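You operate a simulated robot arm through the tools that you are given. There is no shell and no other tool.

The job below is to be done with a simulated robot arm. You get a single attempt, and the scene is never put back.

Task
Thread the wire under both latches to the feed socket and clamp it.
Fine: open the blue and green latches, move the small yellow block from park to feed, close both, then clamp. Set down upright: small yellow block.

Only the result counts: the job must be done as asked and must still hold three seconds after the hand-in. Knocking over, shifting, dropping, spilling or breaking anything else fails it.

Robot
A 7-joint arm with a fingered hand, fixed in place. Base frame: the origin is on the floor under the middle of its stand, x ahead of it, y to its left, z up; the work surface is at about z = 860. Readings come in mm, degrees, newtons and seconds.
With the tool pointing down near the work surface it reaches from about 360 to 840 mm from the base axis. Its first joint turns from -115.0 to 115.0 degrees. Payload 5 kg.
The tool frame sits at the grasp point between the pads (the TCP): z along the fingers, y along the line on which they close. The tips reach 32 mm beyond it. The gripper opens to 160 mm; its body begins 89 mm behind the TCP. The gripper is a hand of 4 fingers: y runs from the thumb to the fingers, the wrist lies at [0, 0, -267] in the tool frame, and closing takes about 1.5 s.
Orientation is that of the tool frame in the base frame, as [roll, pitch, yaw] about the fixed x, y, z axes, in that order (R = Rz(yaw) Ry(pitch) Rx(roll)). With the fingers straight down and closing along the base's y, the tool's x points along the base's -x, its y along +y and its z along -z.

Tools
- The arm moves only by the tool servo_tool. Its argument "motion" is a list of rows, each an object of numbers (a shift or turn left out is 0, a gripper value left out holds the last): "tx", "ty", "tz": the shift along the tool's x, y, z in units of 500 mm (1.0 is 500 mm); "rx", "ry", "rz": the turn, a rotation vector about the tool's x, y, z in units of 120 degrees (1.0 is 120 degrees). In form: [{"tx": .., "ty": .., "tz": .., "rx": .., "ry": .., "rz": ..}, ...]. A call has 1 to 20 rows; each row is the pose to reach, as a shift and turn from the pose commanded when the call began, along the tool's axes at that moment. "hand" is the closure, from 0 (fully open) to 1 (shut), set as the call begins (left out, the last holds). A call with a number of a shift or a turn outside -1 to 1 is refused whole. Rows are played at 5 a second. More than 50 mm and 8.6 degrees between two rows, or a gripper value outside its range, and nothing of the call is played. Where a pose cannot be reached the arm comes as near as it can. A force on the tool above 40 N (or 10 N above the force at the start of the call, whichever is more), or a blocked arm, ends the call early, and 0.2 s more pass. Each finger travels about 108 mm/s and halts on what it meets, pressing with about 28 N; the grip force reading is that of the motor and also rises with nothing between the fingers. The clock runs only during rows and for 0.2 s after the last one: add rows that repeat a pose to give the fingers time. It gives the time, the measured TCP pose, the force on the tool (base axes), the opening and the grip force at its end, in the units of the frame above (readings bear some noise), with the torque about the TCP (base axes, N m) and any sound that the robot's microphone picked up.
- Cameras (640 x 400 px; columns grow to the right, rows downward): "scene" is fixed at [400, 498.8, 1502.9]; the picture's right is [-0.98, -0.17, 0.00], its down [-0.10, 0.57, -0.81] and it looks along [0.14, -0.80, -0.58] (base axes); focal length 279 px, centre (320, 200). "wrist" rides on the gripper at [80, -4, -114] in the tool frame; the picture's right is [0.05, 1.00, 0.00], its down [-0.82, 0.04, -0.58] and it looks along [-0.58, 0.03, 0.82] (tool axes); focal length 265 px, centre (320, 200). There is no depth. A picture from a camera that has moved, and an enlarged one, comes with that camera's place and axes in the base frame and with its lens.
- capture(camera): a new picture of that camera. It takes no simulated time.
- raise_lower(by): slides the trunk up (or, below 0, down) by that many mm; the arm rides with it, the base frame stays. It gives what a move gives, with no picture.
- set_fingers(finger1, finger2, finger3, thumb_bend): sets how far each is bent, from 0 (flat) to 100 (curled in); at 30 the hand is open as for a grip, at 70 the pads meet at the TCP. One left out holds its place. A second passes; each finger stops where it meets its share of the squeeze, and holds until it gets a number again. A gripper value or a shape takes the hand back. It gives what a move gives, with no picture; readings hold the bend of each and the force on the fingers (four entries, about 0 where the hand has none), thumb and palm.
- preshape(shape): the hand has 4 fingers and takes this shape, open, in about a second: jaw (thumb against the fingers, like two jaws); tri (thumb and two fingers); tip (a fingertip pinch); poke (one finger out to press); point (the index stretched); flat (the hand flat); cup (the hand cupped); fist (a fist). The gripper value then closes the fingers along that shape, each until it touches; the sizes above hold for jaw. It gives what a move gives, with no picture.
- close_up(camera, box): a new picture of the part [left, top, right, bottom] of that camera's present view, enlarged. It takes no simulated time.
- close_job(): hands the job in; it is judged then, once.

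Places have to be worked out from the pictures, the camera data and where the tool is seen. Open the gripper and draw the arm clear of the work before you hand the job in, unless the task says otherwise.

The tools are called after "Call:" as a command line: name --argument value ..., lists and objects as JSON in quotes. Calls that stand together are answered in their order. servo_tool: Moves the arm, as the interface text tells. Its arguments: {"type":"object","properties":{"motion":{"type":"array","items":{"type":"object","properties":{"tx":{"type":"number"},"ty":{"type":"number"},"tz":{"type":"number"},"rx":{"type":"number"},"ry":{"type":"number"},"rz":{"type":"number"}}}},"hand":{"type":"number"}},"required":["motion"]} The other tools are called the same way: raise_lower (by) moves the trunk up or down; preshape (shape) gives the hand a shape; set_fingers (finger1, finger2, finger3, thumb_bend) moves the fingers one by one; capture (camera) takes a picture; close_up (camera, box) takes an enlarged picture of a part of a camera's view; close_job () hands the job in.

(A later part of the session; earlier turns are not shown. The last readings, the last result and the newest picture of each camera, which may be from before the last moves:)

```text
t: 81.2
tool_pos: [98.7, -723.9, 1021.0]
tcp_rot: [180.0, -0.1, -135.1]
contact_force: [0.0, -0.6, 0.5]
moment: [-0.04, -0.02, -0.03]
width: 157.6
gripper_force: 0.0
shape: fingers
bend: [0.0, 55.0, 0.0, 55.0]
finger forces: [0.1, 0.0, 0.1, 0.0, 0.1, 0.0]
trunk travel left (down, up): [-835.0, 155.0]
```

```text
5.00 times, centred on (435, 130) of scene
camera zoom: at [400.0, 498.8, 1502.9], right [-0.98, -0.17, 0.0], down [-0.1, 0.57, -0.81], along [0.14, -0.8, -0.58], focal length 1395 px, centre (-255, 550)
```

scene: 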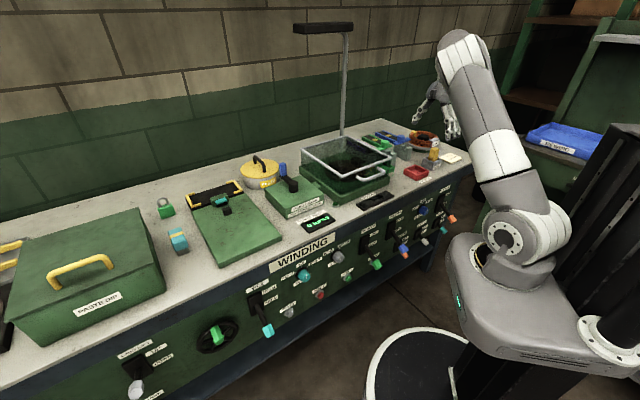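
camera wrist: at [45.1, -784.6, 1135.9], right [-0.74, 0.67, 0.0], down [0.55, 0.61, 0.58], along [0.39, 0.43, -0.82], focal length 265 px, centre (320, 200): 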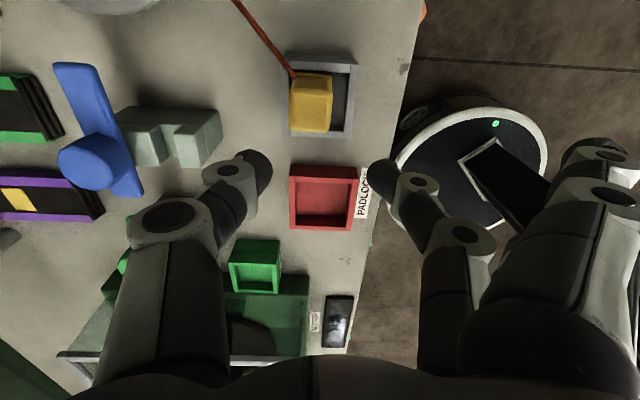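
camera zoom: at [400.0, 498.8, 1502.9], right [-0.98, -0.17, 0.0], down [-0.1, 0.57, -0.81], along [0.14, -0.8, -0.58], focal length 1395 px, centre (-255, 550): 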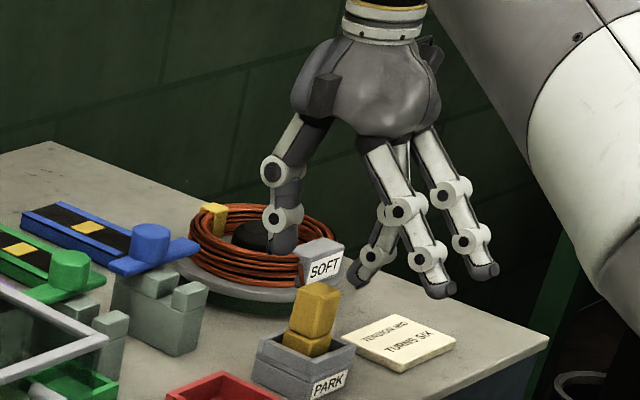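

A clean thumb–middle opposition. I zoom on the block for its current position.

Call:
close_up --camera "wrist" --box '[260, 40, 360, 140]'

```text
4.00 times, centred on (310, 90) of wrist
camera zoom: at [45.1, -784.6, 1135.9], right [-0.74, 0.67, 0.0], down [0.55, 0.61, 0.58], along [0.39, 0.43, -0.82], focal length 1062 px, centre (360, 640)
```

zoom: 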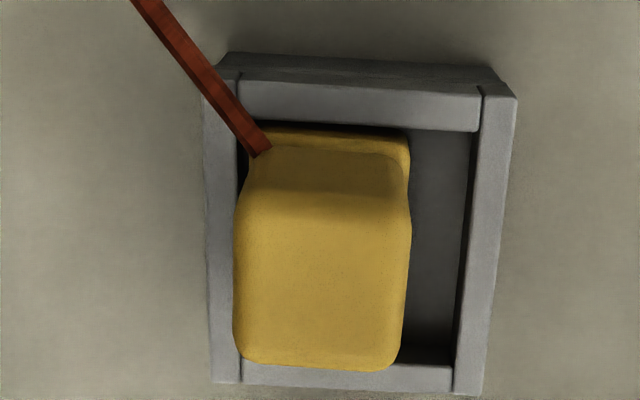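

Block centre is now ≈ (88.5,-746.7). I shift over it and descend to z≈975 to check the gaps.

Call:
servo_tool --motion '[{"tx": 0.0366, "ty": -0.018}, {"tx": 0.0366, "ty": -0.018, "tz": 0.046}, {"tx": 0.0366, "ty": -0.018, "tz": 0.092}, {"tx": 0.0366, "ty": -0.018, "tz": 0.092}]'

Call:
capture --camera "wrist"

Call:
close_up --camera "wrist" --box '[240, 100, 420, 240]'

```text
t: 82.2
tool_pos: [91.1, -744.3, 974.5]
tcp_rot: [-180.0, -0.1, -135.0]
contact_force: [0.3, 0.5, -0.4]
moment: [0.02, -0.01, 0.0]
width: 157.6
gripper_force: 0.0
shape: fingers
bend: [0.0, 55.0, 0.0, 55.0]
finger forces: [0.0, 0.0, 0.0, 0.0, 0.1, 0.0]
trunk travel left (down, up): [-835.0, 155.0]
```

```text
taken
camera wrist: at [37.6, -805.3, 1089.6], right [-0.74, 0.67, 0.0], down [0.55, 0.61, 0.58], along [0.39, 0.43, -0.82], focal length 265 px, centre (320, 200)
```

wrist: 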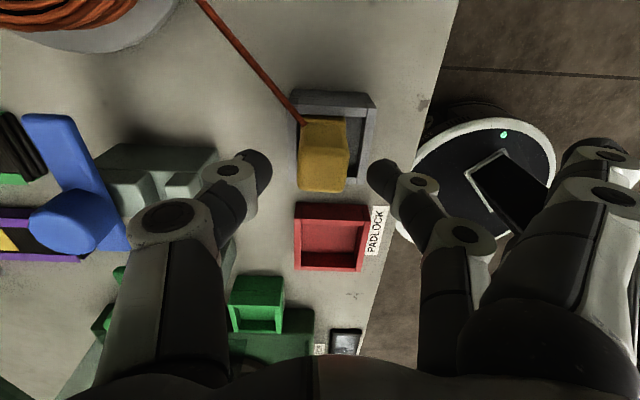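

```text
2.86 times, centred on (330, 170) of wrist
camera zoom: at [37.6, -805.3, 1089.6], right [-0.74, 0.67, 0.0], down [0.55, 0.61, 0.58], along [0.39, 0.43, -0.82], focal length 758 px, centre (291, 286)
```

zoom: 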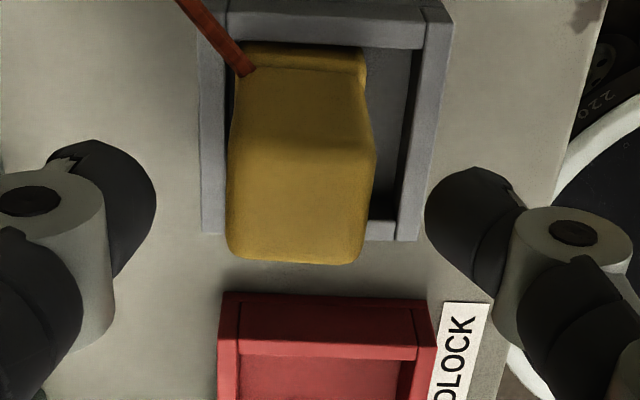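

Pinch is nearly centred. I nudge 1.5 mm and descend the last 31 mm.

Call:
servo_tool --motion '[{"ty": 0.003, "tz": 0.02}, {"ty": 0.003, "tz": 0.04}, {"ty": 0.003, "tz": 0.062}, {"ty": 0.003, "tz": 0.062}]'

Call:
set_fingers --finger2 60 --thumb_bend 60

Call:
close_up --camera "wrist" --box '[240, 100, 420, 240]'

Call:
close_up --camera "scene" --box '[420, 135, 460, 175]'

```text
t: 83.2
tool_pos: [91.5, -744.8, 942.8]
tcp_rot: [180.0, 0.0, -134.9]
contact_force: [0.0, -0.4, -0.1]
moment: [0.01, -0.02, 0.01]
width: 157.7
gripper_force: 0.0
shape: fingers
bend: [0.0, 55.0, 0.0, 55.0]
finger forces: [0.0, 0.0, 0.0, 0.0, 0.0, 0.1]
trunk travel left (down, up): [-835.0, 155.0]
```

```text
t: 84.2
tool_pos: [90.5, -744.0, 943.3]
tcp_rot: [-180.0, 0.0, -135.0]
contact_force: [-2.3, 2.0, -0.4]
moment: [0.06, 0.05, -0.05]
width: 148.6
gripper_force: 1.6
shape: fingers
bend: [0.0, 57.0, 0.0, 60.0]
finger forces: [0.0, 2.8, 0.1, 0.0, 0.0, 0.0]
trunk travel left (down, up): [-835.0, 155.0]
```

```text
2.86 times, centred on (330, 170) of wrist
camera zoom: at [36.2, -804.6, 1058.3], right [-0.74, 0.67, 0.0], down [0.55, 0.61, 0.58], along [0.39, 0.43, -0.82], focal length 758 px, centre (291, 286)
```

zoom: 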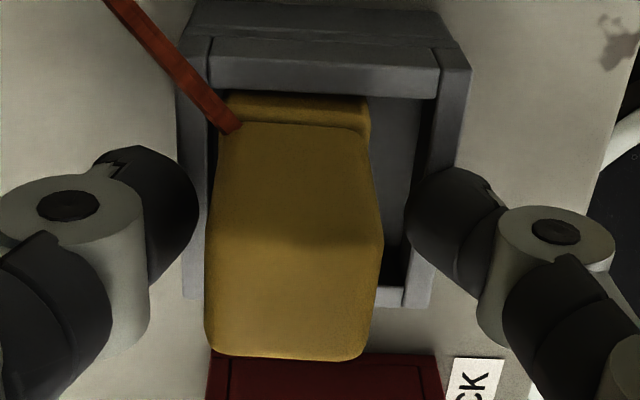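

```text
10.00 times, centred on (440, 155) of scene
camera zoom: at [400.0, 498.8, 1502.9], right [-0.98, -0.17, 0.0], down [-0.1, 0.57, -0.81], along [0.14, -0.8, -0.58], focal length 2791 px, centre (-880, 650)
```

zoom: 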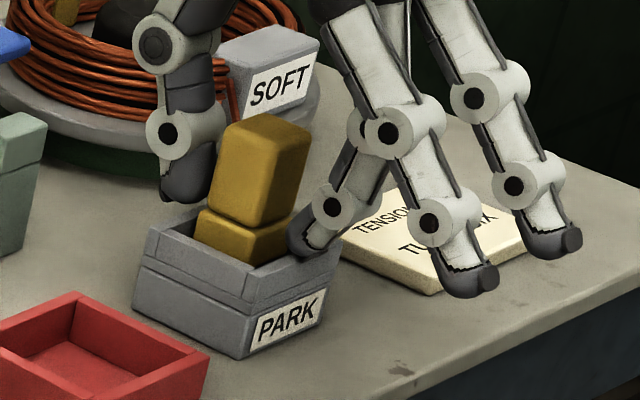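

The middle fingertip is touching the socket's front rim (2.8 N). I open slightly, raise 12 mm, and close again in steps.

Call:
set_fingers --finger2 54 --thumb_bend 55

Call:
servo_tool --motion '[{"tz": -0.012}, {"tz": -0.024}, {"tz": -0.024}]'

Call:
set_fingers --finger2 61 --thumb_bend 60

Call:
close_up --camera "wrist" --box '[240, 100, 420, 240]'

Call:
close_up --camera "scene" --box '[420, 135, 460, 175]'

```text
t: 85.2
tool_pos: [91.4, -744.4, 942.6]
tcp_rot: [179.9, 0.0, -135.0]
contact_force: [0.5, 0.0, -0.1]
moment: [0.01, 0.0, 0.04]
width: 157.4
gripper_force: 0.0
shape: fingers
bend: [0.0, 54.0, 0.0, 55.0]
finger forces: [0.0, 0.0, 0.0, 0.0, 0.1, 0.1]
trunk travel left (down, up): [-835.0, 155.0]
```

```text
t: 86.0
tool_pos: [90.5, -743.7, 953.0]
tcp_rot: [179.9, 0.0, -134.9]
contact_force: [0.2, 0.0, -0.1]
moment: [0.01, 0.01, -0.03]
width: 157.3
gripper_force: 0.1
shape: fingers
bend: [0.0, 54.0, 0.0, 55.0]
finger forces: [0.0, 0.0, 0.1, 0.0, 0.0, 0.0]
trunk travel left (down, up): [-835.0, 155.0]
```

```text
t: 87.0
tool_pos: [91.8, -744.6, 955.2]
tcp_rot: [180.0, 0.1, -135.0]
contact_force: [0.1, -0.8, -0.6]
moment: [-0.05, 0.02, 0.0]
width: 148.2
gripper_force: 0.1
shape: fingers
bend: [0.0, 61.0, 0.0, 60.0]
finger forces: [0.0, 0.0, 0.0, 0.0, 0.1, 0.1]
trunk travel left (down, up): [-835.0, 155.0]
```

```text
2.86 times, centred on (330, 170) of wrist
camera zoom: at [36.3, -804.7, 1070.1], right [-0.74, 0.67, 0.0], down [0.55, 0.61, 0.58], along [0.39, 0.43, -0.82], focal length 758 px, centre (291, 286)
```

zoom: 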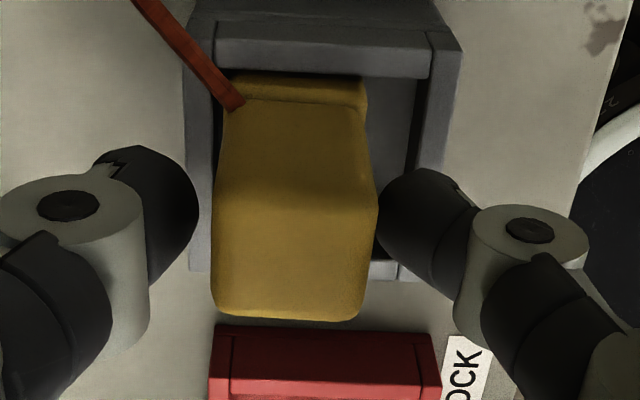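

```text
10.00 times, centred on (440, 155) of scene
camera zoom: at [400.0, 498.8, 1502.9], right [-0.98, -0.17, 0.0], down [-0.1, 0.57, -0.81], along [0.14, -0.8, -0.58], focal length 2791 px, centre (-880, 650)
```

zoom: 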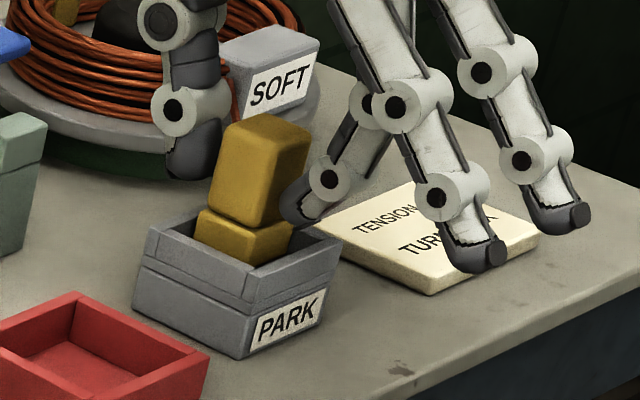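

Both pads are within 2–4 mm of the block. I bring both to contact and then squeeze together.

Call:
set_fingers --finger2 62 --thumb_bend 62

Call:
set_fingers --finger2 72 --thumb_bend 72

Call:
close_up --camera "wrist" --box '[240, 100, 420, 240]'

Call:
close_up --camera "scene" --box '[420, 135, 460, 175]'

```text
t: 88.0
tool_pos: [90.4, -744.9, 955.1]
tcp_rot: [-180.0, 0.1, -135.0]
contact_force: [-0.3, 0.4, -0.2]
moment: [0.02, 0.0, -0.01]
width: 144.3
gripper_force: 0.0
shape: fingers
bend: [0.0, 62.0, 0.0, 62.0]
finger forces: [0.0, 0.0, 0.0, 0.0, 0.1, 0.0]
trunk travel left (down, up): [-835.0, 155.0]
```

```text
t: 89.0
tool_pos: [90.3, -745.2, 954.6]
tcp_rot: [180.0, 0.0, -135.1]
contact_force: [0.2, -0.3, -0.6]
moment: [-0.02, 0.01, 0.01]
width: 136.5
gripper_force: 10.3
shape: fingers
bend: [0.0, 63.0, 0.0, 68.0]
finger forces: [0.1, 10.2, 0.1, 0.0, 10.3, 0.0]
trunk travel left (down, up): [-835.0, 155.0]
```

```text
2.86 times, centred on (330, 170) of wrist
camera zoom: at [36.3, -804.7, 1070.1], right [-0.74, 0.67, 0.0], down [0.55, 0.61, 0.58], along [0.39, 0.43, -0.82], focal length 758 px, centre (291, 286)
```

zoom: 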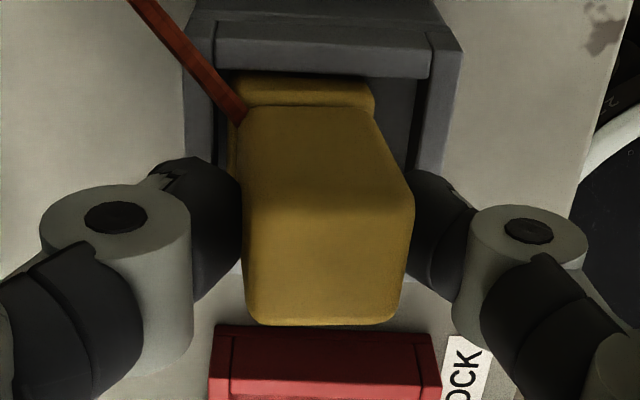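

```text
10.00 times, centred on (440, 155) of scene
camera zoom: at [400.0, 498.8, 1502.9], right [-0.98, -0.17, 0.0], down [-0.1, 0.57, -0.81], along [0.14, -0.8, -0.58], focal length 2791 px, centre (-880, 650)
```

zoom: 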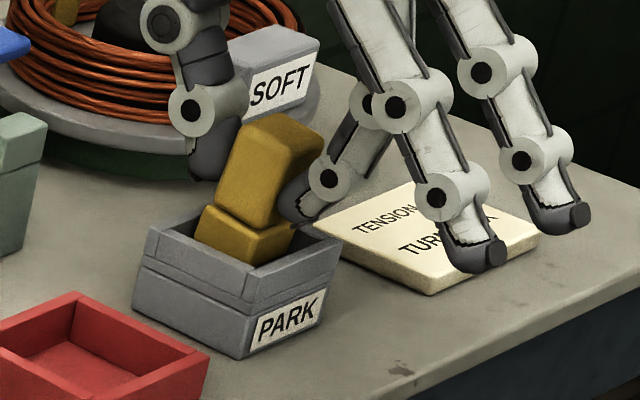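

The block is pinched (10 N each side), leaning a few degrees forward, which I can correct after lifting. I lift slowly 25 mm first and check the hold.

Call:
servo_tool --motion '[{"tz": -0.01}, {"tz": -0.02}, {"tz": -0.035}, {"tz": -0.05}, {"tz": -0.05}]'

Call:
close_up --camera "wrist" --box '[240, 100, 420, 240]'

Call:
close_up --camera "scene" --box '[420, 130, 460, 170]'

```text
t: 90.2
tool_pos: [91.0, -744.2, 980.5]
tcp_rot: [180.0, 0.0, -135.1]
contact_force: [0.1, 0.0, -0.2]
moment: [-0.03, 0.03, -0.02]
width: 136.5
gripper_force: 10.1
shape: fingers
bend: [0.0, 63.0, 0.0, 68.0]
finger forces: [0.0, 10.2, 0.0, 0.1, 10.2, 0.0]
trunk travel left (down, up): [-835.0, 155.0]
```

```text
2.86 times, centred on (330, 170) of wrist
camera zoom: at [36.9, -803.9, 1095.3], right [-0.74, 0.67, 0.0], down [0.55, 0.61, 0.58], along [0.39, 0.43, -0.82], focal length 758 px, centre (291, 286)
```

zoom: 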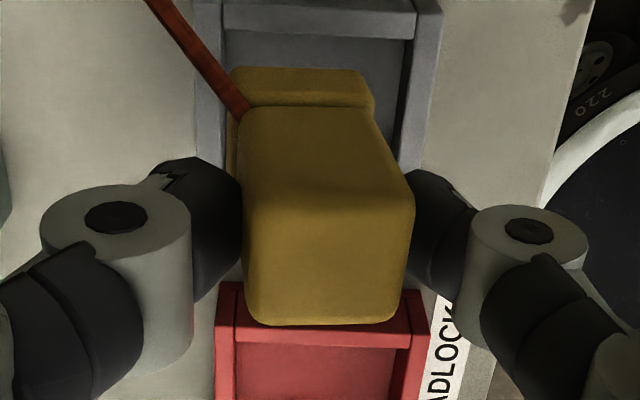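

```text
10.00 times, centred on (440, 150) of scene
camera zoom: at [400.0, 498.8, 1502.9], right [-0.98, -0.17, 0.0], down [-0.1, 0.57, -0.81], along [0.14, -0.8, -0.58], focal length 2791 px, centre (-880, 700)
```

zoom: 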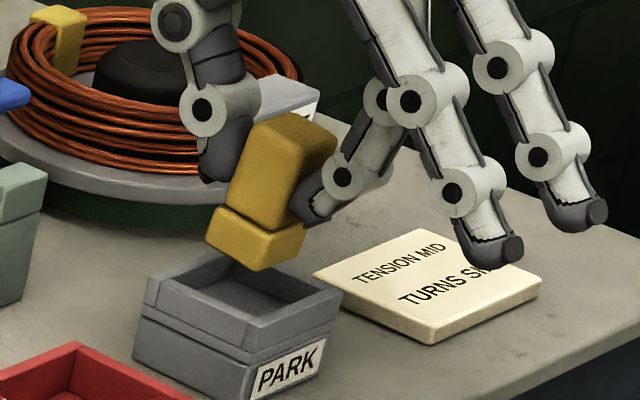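

The block is lifted clear, tilted only ~6°, grip steady at 10 N. I lift another 55 mm and carry it toward the feed socket, keeping above the latches.

Call:
servo_tool --motion '[{"tz": -0.04}, {"tz": -0.08}, {"tz": -0.11}, {"tx": -0.06, "ty": -0.0195, "tz": -0.11}, {"tx": -0.119, "ty": -0.039, "tz": -0.11}, {"tx": -0.1785, "ty": -0.0585, "tz": -0.11}, {"tx": -0.238, "ty": -0.078, "tz": -0.11}, {"tx": -0.2975, "ty": -0.0975, "tz": -0.11}, {"tx": -0.357, "ty": -0.117, "tz": -0.11}, {"tx": -0.4165, "ty": -0.1365, "tz": -0.11}, {"tx": -0.4758, "ty": -0.1558, "tz": -0.11}, {"tx": -0.4758, "ty": -0.1558, "tz": -0.11}]'

Call:
capture --camera "wrist"

Call:
capture --camera "scene"

Call:
close_up --camera "scene" --box '[340, 80, 440, 180]'

```text
t: 92.8
tool_pos: [314.9, -629.9, 1035.0]
tcp_rot: [-180.0, 0.0, -135.0]
contact_force: [0.1, -0.3, -2.4]
moment: [-0.02, 0.03, 0.0]
width: 136.4
gripper_force: 10.4
shape: fingers
bend: [0.0, 63.0, 0.0, 68.0]
finger forces: [0.1, 10.1, 0.1, 0.1, 10.1, 0.0]
trunk travel left (down, up): [-835.0, 155.0]
```

```text
taken
camera wrist: at [260.5, -690.6, 1150.2], right [-0.74, 0.67, 0.0], down [0.55, 0.61, 0.58], along [0.39, 0.43, -0.82], focal length 265 px, centre (320, 200)
```

wrist: 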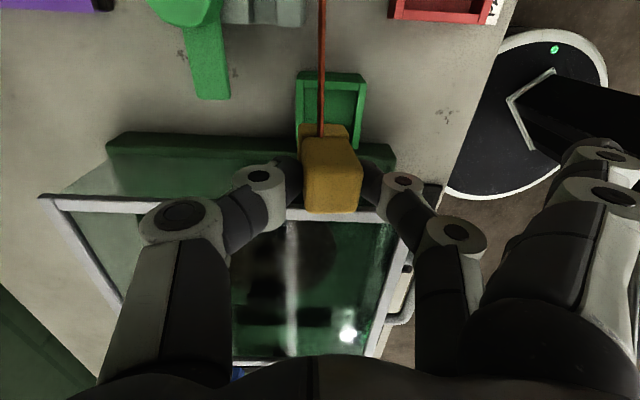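

```text
taken
```

scene: 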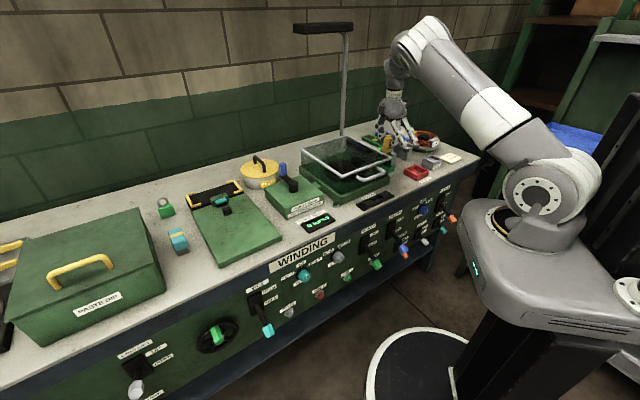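

```text
4.00 times, centred on (390, 130) of scene
camera zoom: at [400.0, 498.8, 1502.9], right [-0.98, -0.17, 0.0], down [-0.1, 0.57, -0.81], along [0.14, -0.8, -0.58], focal length 1116 px, centre (40, 480)
```

zoom: 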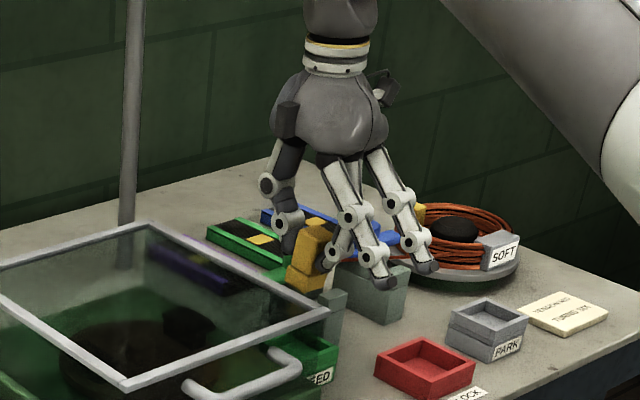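

The block hangs above the feed socket with the wire trailing along the latches. I correct the ~6° lean by rotating the hand and view the alignment over the socket.

Call:
servo_tool --motion '[{"rx": -0.025}, {"rx": -0.05}, {"rx": -0.05}]'

Call:
close_up --camera "wrist" --box '[230, 50, 430, 230]'

Call:
close_up --camera "scene" --box '[385, 120, 435, 180]'

```text
t: 93.7
tool_pos: [315.3, -630.2, 1034.1]
tcp_rot: [174.0, 0.0, -135.1]
contact_force: [-0.5, 0.5, -0.8]
moment: [0.02, -0.01, -0.02]
width: 136.7
gripper_force: 9.8
shape: fingers
bend: [0.0, 63.0, 0.0, 68.0]
finger forces: [0.0, 10.1, 0.1, 0.1, 10.1, 0.1]
trunk travel left (down, up): [-835.0, 155.0]
```

```text
2.22 times, centred on (330, 140) of wrist
camera zoom: at [268.7, -698.8, 1148.9], right [-0.74, 0.67, 0.1], down [0.59, 0.56, 0.58], along [0.33, 0.49, -0.81], focal length 590 px, centre (298, 333)
```

zoom: 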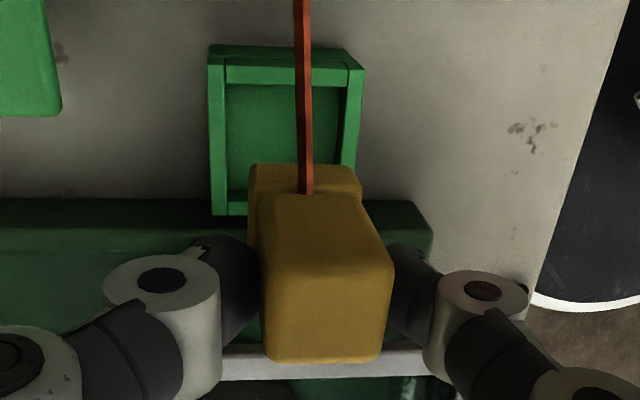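

```text
6.67 times, centred on (410, 150) of scene
camera zoom: at [400.0, 498.8, 1502.9], right [-0.98, -0.17, 0.0], down [-0.1, 0.57, -0.81], along [0.14, -0.8, -0.58], focal length 1860 px, centre (-280, 533)
```

zoom: 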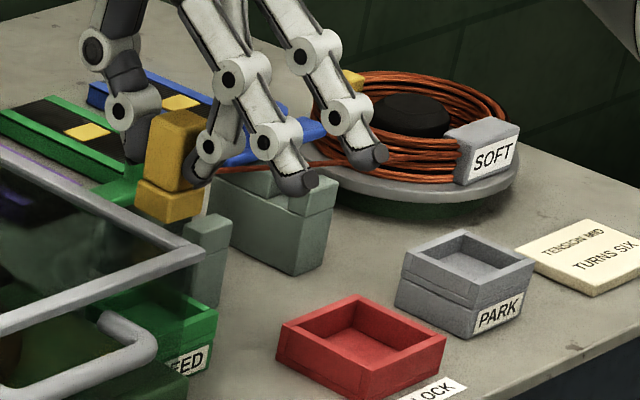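

Block is upright and centred over the feed within ~2 mm. I lower it 70 mm first, then in fine steps watching the vertical force.

Call:
servo_tool --motion '[{"ty": -0.003, "tz": 0.0284}, {"ty": -0.006, "tz": 0.0568}, {"ty": -0.009, "tz": 0.0853}, {"ty": -0.012, "tz": 0.1137}, {"ty": -0.0146, "tz": 0.1392}, {"ty": -0.0146, "tz": 0.1392}]'

Call:
close_up --camera "wrist" --box '[230, 50, 430, 230]'

Call:
close_up --camera "scene" --box '[375, 130, 425, 180]'

```text
t: 95.0
tool_pos: [315.2, -630.8, 965.0]
tcp_rot: [173.9, -0.1, -135.0]
contact_force: [0.3, -0.1, -0.6]
moment: [0.0, -0.03, 0.04]
width: 136.5
gripper_force: 10.0
shape: fingers
bend: [0.0, 63.0, 0.0, 68.0]
finger forces: [0.0, 10.1, 0.0, 0.0, 10.0, 0.1]
trunk travel left (down, up): [-835.0, 155.0]
```

```text
2.22 times, centred on (330, 140) of wrist
camera zoom: at [268.8, -698.8, 1079.7], right [-0.74, 0.67, 0.1], down [0.59, 0.56, 0.58], along [0.33, 0.49, -0.81], focal length 590 px, centre (298, 333)
```

zoom: 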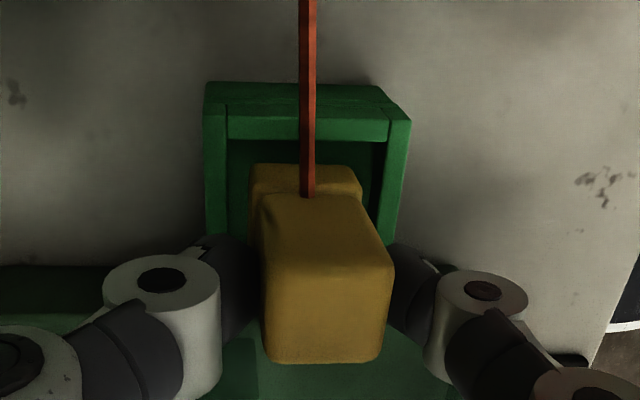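

```text
8.00 times, centred on (400, 155) of scene
camera zoom: at [400.0, 498.8, 1502.9], right [-0.98, -0.17, 0.0], down [-0.1, 0.57, -0.81], along [0.14, -0.8, -0.58], focal length 2233 px, centre (-320, 560)
```

zoom: 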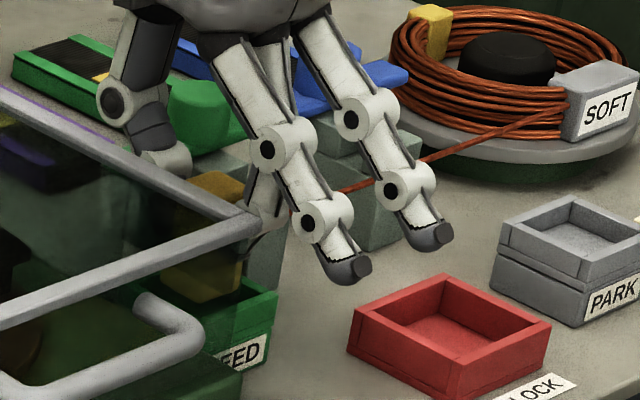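

The base is inside the socket walls. I lower in fine steps until it seats.

Call:
servo_tool --motion '[{"ty": -0.0004, "tz": 0.004}, {"ty": -0.0008, "tz": 0.008}, {"ty": -0.0013, "tz": 0.012}, {"ty": -0.0017, "tz": 0.016}, {"ty": -0.0019, "tz": 0.018}, {"ty": -0.0019, "tz": 0.018}]'

```text
t: 96.5
tool_pos: [314.3, -630.2, 954.8]
tcp_rot: [174.0, 0.0, -135.0]
contact_force: [1.0, -0.8, -0.2]
moment: [-0.01, 0.0, 0.02]
width: 136.3
gripper_force: 10.0
shape: fingers
bend: [0.0, 63.0, 0.0, 68.0]
finger forces: [0.0, 10.2, 0.1, 0.1, 10.1, 0.0]
trunk travel left (down, up): [-835.0, 155.0]
```

No contact yet at z=954.8; I continue 6 mm more in 2 mm steps.

Call:
servo_tool --motion '[{"ty": -0.0004, "tz": 0.004}, {"ty": -0.0008, "tz": 0.008}, {"ty": -0.0012, "tz": 0.012}, {"ty": -0.0012, "tz": 0.012}]'

Call:
close_up --camera "wrist" --box '[230, 50, 430, 230]'

Call:
close_up --camera "scene" --box '[375, 130, 425, 180]'

```text
t: 97.5
tool_pos: [315.2, -629.7, 950.5]
tcp_rot: [174.1, -0.1, -135.0]
contact_force: [3.3, -1.8, 12.0]
moment: [0.03, 0.02, 0.02]
width: 136.1
gripper_force: 13.3
shape: fingers
bend: [0.0, 64.0, 0.0, 69.0]
finger forces: [0.0, 11.0, 0.1, 0.0, 14.4, 0.1]
trunk travel left (down, up): [-835.0, 155.0]
```

```text
2.22 times, centred on (330, 140) of wrist
camera zoom: at [268.5, -698.5, 1065.7], right [-0.74, 0.67, 0.1], down [0.59, 0.57, 0.58], along [0.33, 0.49, -0.81], focal length 590 px, centre (298, 333)
```

zoom: 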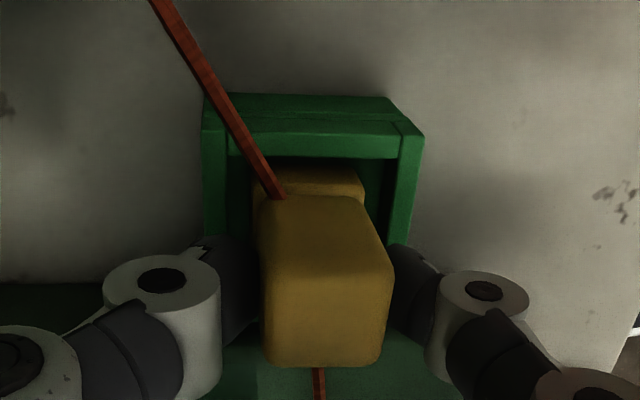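

```text
8.00 times, centred on (400, 155) of scene
camera zoom: at [400.0, 498.8, 1502.9], right [-0.98, -0.17, 0.0], down [-0.1, 0.57, -0.81], along [0.14, -0.8, -0.58], focal length 2233 px, centre (-320, 560)
```

zoom: 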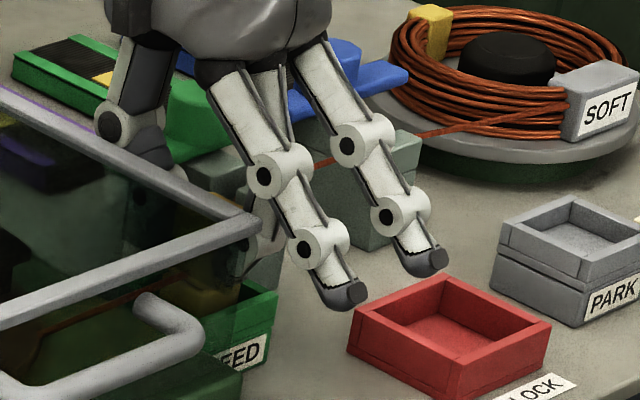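

Seated (12 N), and the wire now visibly routes through the latch slots to the feed and on into the winder. I ease up 1.5 mm and release the pinch.

Call:
servo_tool --motion '[{"ty": 0.0003, "tz": -0.003}, {"ty": 0.0003, "tz": -0.003}]'

Call:
set_fingers --finger2 58 --thumb_bend 60

Call:
close_up --camera "wrist" --box '[230, 50, 430, 230]'

```text
t: 98.0
tool_pos: [314.1, -629.8, 951.7]
tcp_rot: [174.0, -0.1, -135.0]
contact_force: [2.0, -0.7, 6.4]
moment: [0.02, 0.0, 0.02]
width: 135.8
gripper_force: 12.0
shape: fingers
bend: [0.0, 64.0, 0.0, 69.0]
finger forces: [0.1, 10.8, 0.0, 0.1, 13.1, 0.0]
trunk travel left (down, up): [-835.0, 155.0]
```

```text
t: 99.0
tool_pos: [313.3, -631.3, 950.0]
tcp_rot: [174.0, 0.2, -135.0]
contact_force: [-0.5, -0.5, -0.6]
moment: [-0.02, 0.01, 0.04]
width: 147.4
gripper_force: 0.0
shape: fingers
bend: [0.0, 57.0, 0.0, 60.0]
finger forces: [0.1, 0.0, 0.1, 0.0, 0.1, 0.0]
trunk travel left (down, up): [-835.0, 155.0]
```

```text
2.22 times, centred on (330, 140) of wrist
camera zoom: at [268.0, -699.0, 1065.8], right [-0.74, 0.67, 0.1], down [0.59, 0.56, 0.58], along [0.33, 0.49, -0.81], focal length 590 px, centre (298, 333)
```

zoom: 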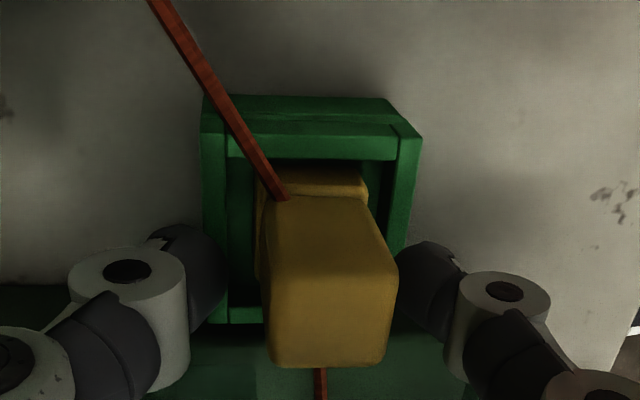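

The block stands free and upright in the feed. I rise straight up 110 mm.

Call:
servo_tool --motion '[{"ty": 0.0021, "tz": -0.02}, {"ty": 0.0063, "tz": -0.06}, {"ty": 0.0115, "tz": -0.109}, {"ty": 0.0173, "tz": -0.164}, {"ty": 0.023, "tz": -0.219}, {"ty": 0.023, "tz": -0.219}]'

Call:
capture --camera "wrist"

Call:
close_up --camera "scene" --box '[340, 110, 440, 190]'

```text
t: 100.5
tool_pos: [314.9, -629.4, 1060.5]
tcp_rot: [173.9, 0.1, -135.1]
contact_force: [-0.1, -0.2, -0.3]
moment: [0.01, 0.0, -0.01]
width: 147.7
gripper_force: 0.0
shape: fingers
bend: [0.0, 57.0, 0.0, 60.0]
finger forces: [0.0, 0.0, 0.0, 0.0, 0.0, 0.1]
trunk travel left (down, up): [-835.0, 155.0]
```

```text
taken
camera wrist: at [268.6, -698.3, 1175.2], right [-0.74, 0.67, 0.1], down [0.59, 0.56, 0.58], along [0.33, 0.49, -0.81], focal length 265 px, centre (320, 200)
```

wrist: 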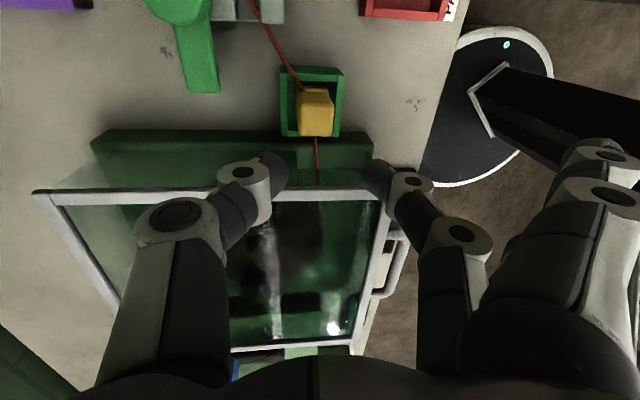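

```text
5.00 times, centred on (390, 150) of scene
camera zoom: at [400.0, 498.8, 1502.9], right [-0.98, -0.17, 0.0], down [-0.1, 0.57, -0.81], along [0.14, -0.8, -0.58], focal length 1395 px, centre (-30, 450)
```

zoom: 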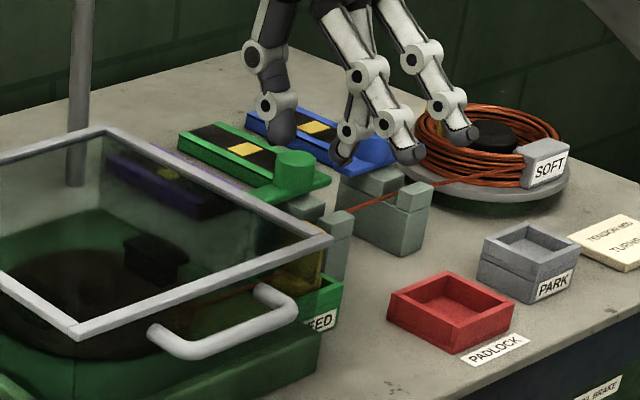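

The wire is threaded through both open slots and the block stands in the feed. Now I go to a safe spot, return to the tilted poking posture, and close the latches.

Call:
servo_tool --motion '[{"tx": 0.0444, "ty": 0.0543, "tz": -0.0293, "rx": 0.0125}, {"tx": 0.0887, "ty": 0.1087, "tz": -0.0585, "rx": 0.025}, {"tx": 0.1331, "ty": 0.163, "tz": -0.0878, "rx": 0.0375}, {"tx": 0.1774, "ty": 0.2174, "tz": -0.117, "rx": 0.05}, {"tx": 0.1774, "ty": 0.2174, "tz": -0.117, "rx": 0.05}]'

Call:
servo_tool --motion '[{"rx": 0.0217, "ry": -0.0217, "rz": 0.0597}, {"rx": 0.0435, "ry": -0.0435, "rz": 0.1194}, {"rx": 0.0652, "ry": -0.0652, "rz": 0.1791}, {"rx": 0.0869, "ry": -0.0869, "rz": 0.2388}, {"rx": 0.1087, "ry": -0.1087, "rz": 0.2985}, {"rx": 0.1304, "ry": -0.1304, "rz": 0.3583}, {"rx": 0.1521, "ry": -0.1521, "rz": 0.418}, {"rx": 0.1739, "ry": -0.1739, "rz": 0.4777}, {"rx": 0.1956, "ry": -0.1956, "rz": 0.5374}, {"rx": 0.2173, "ry": -0.2173, "rz": 0.5971}, {"rx": 0.2391, "ry": -0.2391, "rz": 0.6568}, {"rx": 0.2608, "ry": -0.2608, "rz": 0.7165}, {"rx": 0.2608, "ry": -0.2608, "rz": 0.7165}]' --hand 0.65

Call:
capture --camera "wrist"

Call:
capture --camera "scene"

```text
t: 101.7
tool_pos: [178.2, -621.0, 1128.4]
tcp_rot: [180.0, 0.0, -134.9]
contact_force: [0.8, -0.2, -0.5]
moment: [0.01, -0.02, -0.02]
width: 147.4
gripper_force: 0.1
shape: fingers
bend: [0.0, 57.0, 0.0, 60.0]
finger forces: [0.0, 0.1, 0.0, 0.1, 0.1, 0.0]
trunk travel left (down, up): [-835.0, 155.0]
```

```text
t: 104.5
tool_pos: [178.3, -620.0, 1129.8]
tcp_rot: [179.9, 39.9, 135.0]
contact_force: [-0.6, 0.0, -0.7]
moment: [-0.01, 0.02, 0.0]
width: 55.5
gripper_force: 0.1
shape: tri
bend: [73.0, 73.0, 1.0, 70.0]
finger forces: [0.1, 0.1, 0.0, 0.0, 0.0, 0.0]
trunk travel left (down, up): [-835.0, 155.0]
```

```text
taken
camera wrist: at [80.3, -528.8, 1167.3], right [0.68, 0.73, -0.03], down [0.21, -0.15, 0.97], along [0.7, -0.66, -0.25], focal length 265 px, centre (320, 200)
```

wrist: 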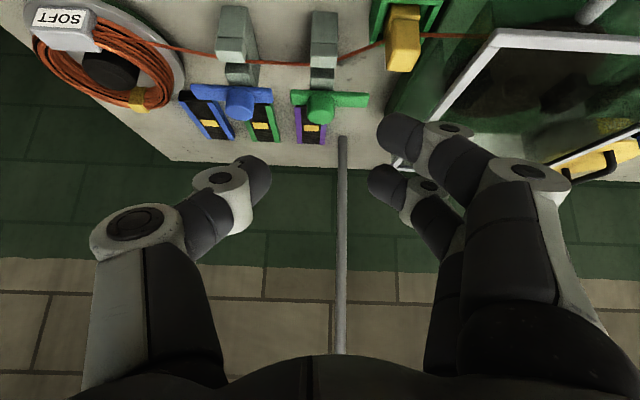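

```text
taken
```

scene: 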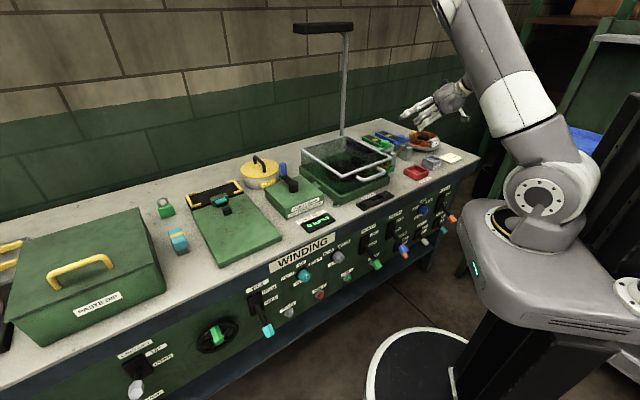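

Everything is in place: wire through both slots into the feed. I curl middle and ring and open the thumb, and zoom in to measure the bars.

Call:
set_fingers --finger2 100 --finger3 100 --thumb_bend 30

Call:
close_up --camera "wrist" --box '[160, 0, 460, 160]'

Call:
capture --camera "wrist"

```text
t: 105.5
tool_pos: [179.2, -620.8, 1129.4]
tcp_rot: [180.0, 40.0, 135.1]
contact_force: [0.9, 1.1, -0.2]
moment: [-0.02, -0.01, 0.0]
width: 119.6
gripper_force: 0.2
shape: fingers
bend: [73.0, 100.0, 100.0, 30.0]
finger forces: [0.1, 0.1, 0.0, 0.0, 0.2, 0.1]
trunk travel left (down, up): [-835.0, 155.0]
```

```text
2.13 times, centred on (310, 80) of wrist
camera zoom: at [80.3, -528.8, 1167.4], right [0.68, 0.73, -0.03], down [0.21, -0.15, 0.97], along [0.7, -0.66, -0.25], focal length 566 px, centre (341, 456)
```

zoom: 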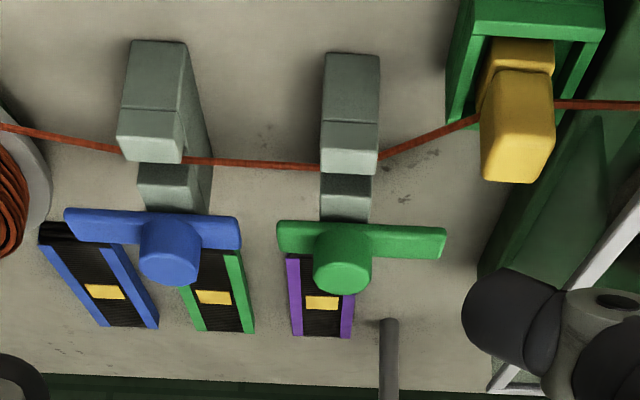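

```text
taken
camera wrist: at [80.3, -528.8, 1167.4], right [0.68, 0.73, -0.03], down [0.21, -0.15, 0.97], along [0.7, -0.66, -0.25], focal length 265 px, centre (320, 200)
```

wrist: 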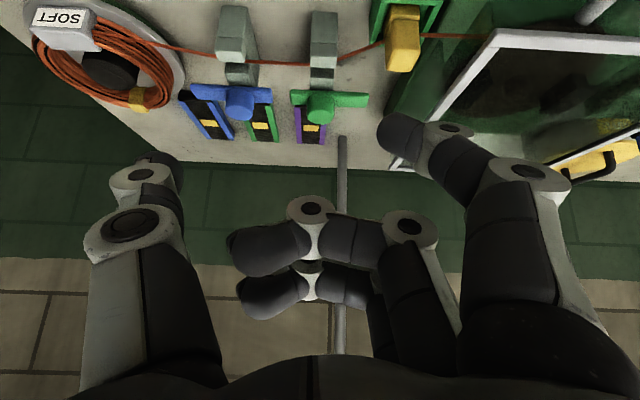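

Both bars are exactly perpendicular (90°), tails facing each other in the gap. I'll close each by pushing its tail toward the back from the front, starting with blue: hover the index in front of the blue tail.

Call:
servo_tool --motion '[{"tx": -0.0151, "ty": -0.0364, "tz": 0.0661}, {"tx": -0.0302, "ty": -0.0729, "tz": 0.1322}, {"tx": -0.0453, "ty": -0.1093, "tz": 0.1983}, {"tx": -0.0604, "ty": -0.1457, "tz": 0.2644}, {"tx": -0.0755, "ty": -0.1822, "tz": 0.3305}, {"tx": -0.0906, "ty": -0.2186, "tz": 0.3966}, {"tx": -0.0906, "ty": -0.2186, "tz": 0.3966}]'

Call:
capture --camera "wrist"

Call:
close_up --camera "scene" --box '[365, 105, 435, 170]'

```text
t: 107.0
tool_pos: [216.6, -810.5, 1009.1]
tcp_rot: [-179.9, 40.2, 135.0]
contact_force: [0.3, 1.5, 0.1]
moment: [-0.02, 0.01, 0.0]
width: 119.7
gripper_force: 0.0
shape: fingers
bend: [73.0, 100.0, 100.0, 30.0]
finger forces: [0.0, 0.0, 0.0, 0.0, 0.0, 0.0]
trunk travel left (down, up): [-835.0, 155.0]
```

```text
taken
camera wrist: at [117.4, -718.9, 1046.4], right [0.68, 0.73, -0.03], down [0.21, -0.15, 0.97], along [0.7, -0.66, -0.25], focal length 265 px, centre (320, 200)
```

wrist: 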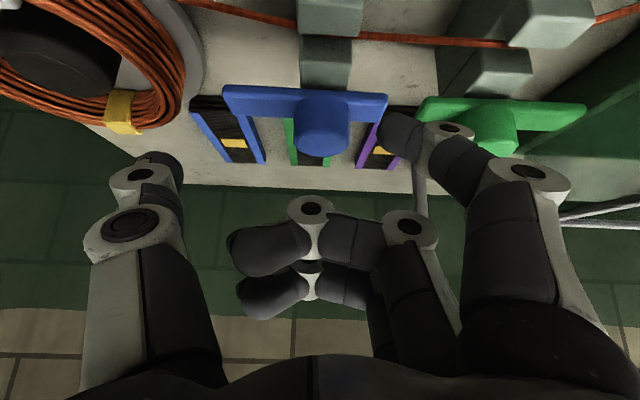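

```text
6.15 times, centred on (400, 138) of scene
camera zoom: at [400.0, 498.8, 1502.9], right [-0.98, -0.17, 0.0], down [-0.1, 0.57, -0.81], along [0.14, -0.8, -0.58], focal length 1717 px, centre (-172, 585)
```

zoom: 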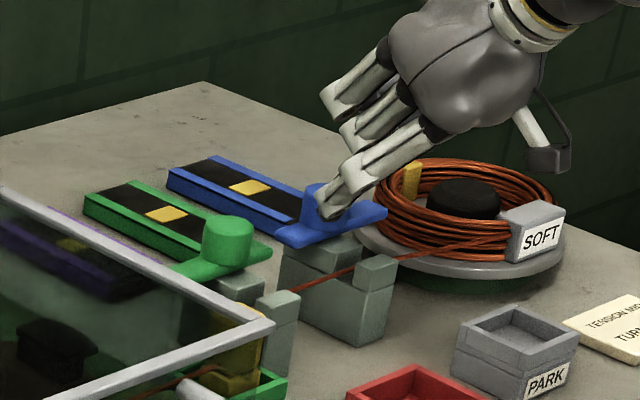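

I lower the index in front of the blue tail and sweep it backward along the arc to swing the bar to about 12° from closed.

Call:
servo_tool --motion '[{"tx": 0.0257, "ty": -0.0094, "tz": 0.0306}, {"tx": 0.0527, "ty": -0.0094, "tz": 0.0628}, {"tx": 0.0426, "ty": -0.007, "tz": 0.0713}, {"tx": 0.029, "ty": 0.0016, "tz": 0.0827}, {"tx": 0.0187, "ty": 0.0054, "tz": 0.0913}, {"tx": 0.0075, "ty": 0.0066, "tz": 0.1007}, {"tx": -0.0037, "ty": 0.0054, "tz": 0.1101}, {"tx": -0.0146, "ty": 0.0016, "tz": 0.1192}, {"tx": -0.0247, "ty": -0.0046, "tz": 0.1277}, {"tx": -0.0323, "ty": -0.0114, "tz": 0.1342}, {"tx": -0.0375, "ty": -0.0174, "tz": 0.1385}, {"tx": -0.0375, "ty": -0.0174, "tz": 0.1385}]'

Call:
capture --camera "wrist"

Call:
close_up --camera "scene" --box '[365, 105, 435, 170]'

```text
t: 109.7
tool_pos: [252.7, -856.8, 967.6]
tcp_rot: [180.0, 40.0, 135.1]
contact_force: [-0.2, -0.6, -0.3]
moment: [0.0, -0.03, 0.01]
width: 119.9
gripper_force: 0.2
shape: fingers
bend: [73.0, 100.0, 100.0, 30.0]
finger forces: [0.1, 0.0, 0.0, 0.0, 0.1, 0.0]
out of reach, approached as far as the arm can: row 11, 12
trunk travel left (down, up): [-835.0, 155.0]
```

```text
taken
camera wrist: at [154.1, -764.6, 1004.8], right [0.68, 0.73, -0.03], down [0.21, -0.15, 0.97], along [0.71, -0.66, -0.25], focal length 265 px, centre (320, 200)
```

wrist: 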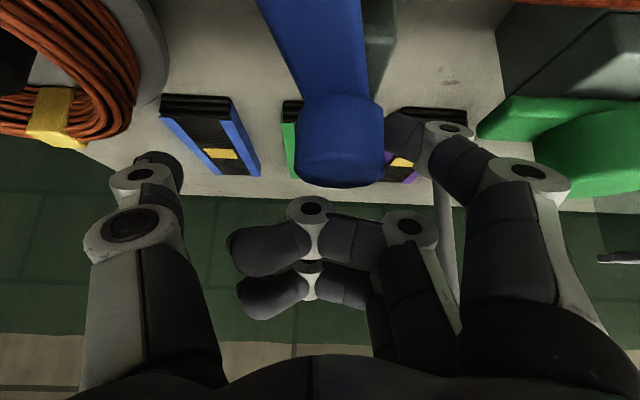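

```text
6.15 times, centred on (400, 138) of scene
camera zoom: at [400.0, 498.8, 1502.9], right [-0.98, -0.17, 0.0], down [-0.1, 0.57, -0.81], along [0.14, -0.8, -0.58], focal length 1717 px, centre (-172, 585)
```

zoom: 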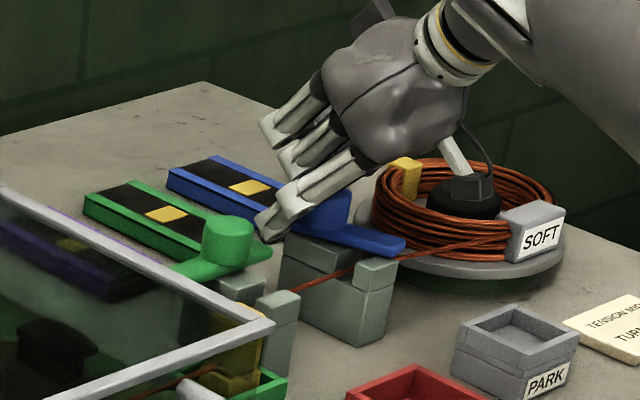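

Blue swung to about 20°. While the index is in the gap, I move it in front of the green tail and sweep that one closed the same way.

Call:
servo_tool --motion '[{"tx": 0.0441, "ty": 0.027, "tz": -0.037}, {"tx": 0.0901, "ty": 0.057, "tz": -0.0756}, {"tx": 0.0908, "ty": 0.0912, "tz": -0.0762}, {"tx": 0.081, "ty": 0.0912, "tz": -0.068}, {"tx": 0.0674, "ty": 0.0826, "tz": -0.0566}, {"tx": 0.0571, "ty": 0.0788, "tz": -0.048}, {"tx": 0.046, "ty": 0.0776, "tz": -0.0386}, {"tx": 0.0348, "ty": 0.0788, "tz": -0.0292}, {"tx": 0.0239, "ty": 0.0826, "tz": -0.0201}, {"tx": 0.0138, "ty": 0.0888, "tz": -0.0116}, {"tx": 0.0061, "ty": 0.0956, "tz": -0.0051}, {"tx": 0.0009, "ty": 0.1016, "tz": -0.0008}, {"tx": 0.0009, "ty": 0.1016, "tz": -0.0008}]'

Call:
capture --camera "wrist"

Call:
close_up --camera "scene" --box '[365, 105, 435, 170]'

```text
t: 112.3
tool_pos: [275.4, -822.3, 967.9]
tcp_rot: [-178.7, 39.5, 135.6]
contact_force: [-25.8, -5.5, 8.4]
moment: [0.48, -0.07, 1.7]
width: 105.4
gripper_force: 14.1
shape: fingers
bend: [75.0, 100.0, 100.0, 30.0]
finger forces: [27.8, 0.0, 0.0, 0.0, 0.0, 0.1]
trunk travel left (down, up): [-835.0, 155.0]
stopped in row 13: the force on the tool passed its limit at 44 N (the readings are from after the stop); the commanded pose is now the measured one
```

```text
taken
camera wrist: at [177.3, -729.2, 1005.9], right [0.68, 0.73, -0.05], down [0.23, -0.14, 0.96], along [0.7, -0.67, -0.26], focal length 265 px, centre (320, 200)
```

wrist: 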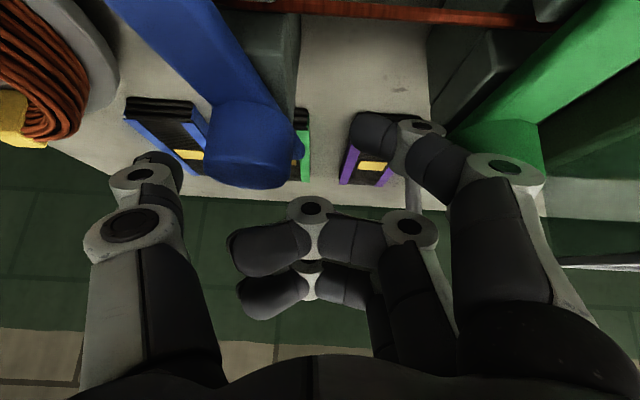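

```text
6.15 times, centred on (400, 138) of scene
camera zoom: at [400.0, 498.8, 1502.9], right [-0.98, -0.17, 0.0], down [-0.1, 0.57, -0.81], along [0.14, -0.8, -0.58], focal length 1717 px, centre (-172, 585)
```

zoom: 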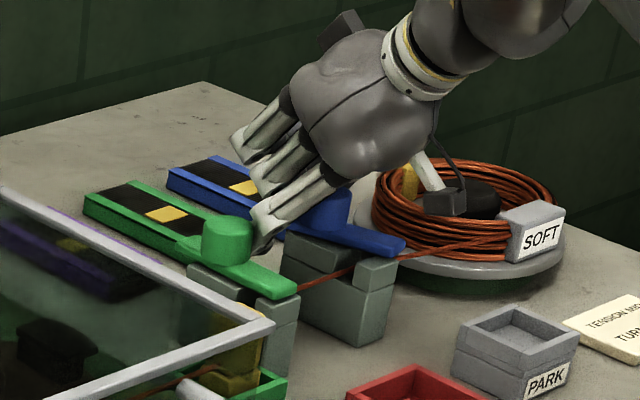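

The index met firm resistance as green reached closed (it looks aligned with its block). I back off toward the gap and look.

Call:
servo_tool --motion '[{"ty": -0.02}, {"ty": -0.04}, {"ty": -0.04}]'

Call:
capture --camera "wrist"

Call:
close_up --camera "scene" --box '[370, 125, 420, 170]'

```text
t: 113.1
tool_pos: [270.5, -833.4, 966.1]
tcp_rot: [-179.4, 39.8, 135.3]
contact_force: [-0.7, -1.4, 0.8]
moment: [-0.04, -0.02, 0.0]
width: 118.4
gripper_force: 0.4
shape: fingers
bend: [73.0, 100.0, 100.0, 30.0]
finger forces: [0.7, 0.1, 0.0, 0.0, 0.0, 0.0]
trunk travel left (down, up): [-835.0, 155.0]
```

```text
taken
camera wrist: at [172.3, -741.8, 1003.8], right [0.68, 0.73, -0.04], down [0.22, -0.15, 0.97], along [0.7, -0.66, -0.26], focal length 265 px, centre (320, 200)
```

wrist: 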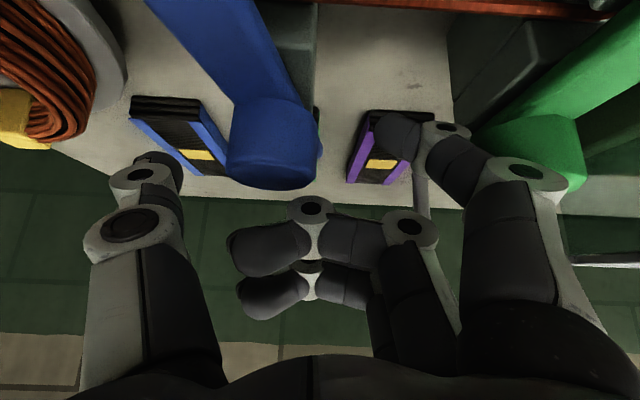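

```text
8.89 times, centred on (395, 148) of scene
camera zoom: at [400.0, 498.8, 1502.9], right [-0.98, -0.17, 0.0], down [-0.1, 0.57, -0.81], along [0.14, -0.8, -0.58], focal length 2481 px, centre (-347, 667)
```

zoom: 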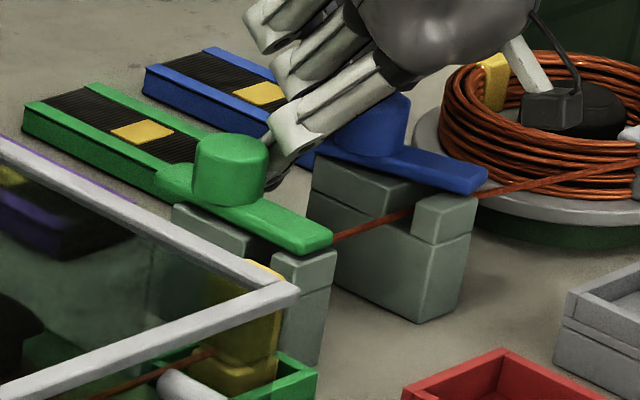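

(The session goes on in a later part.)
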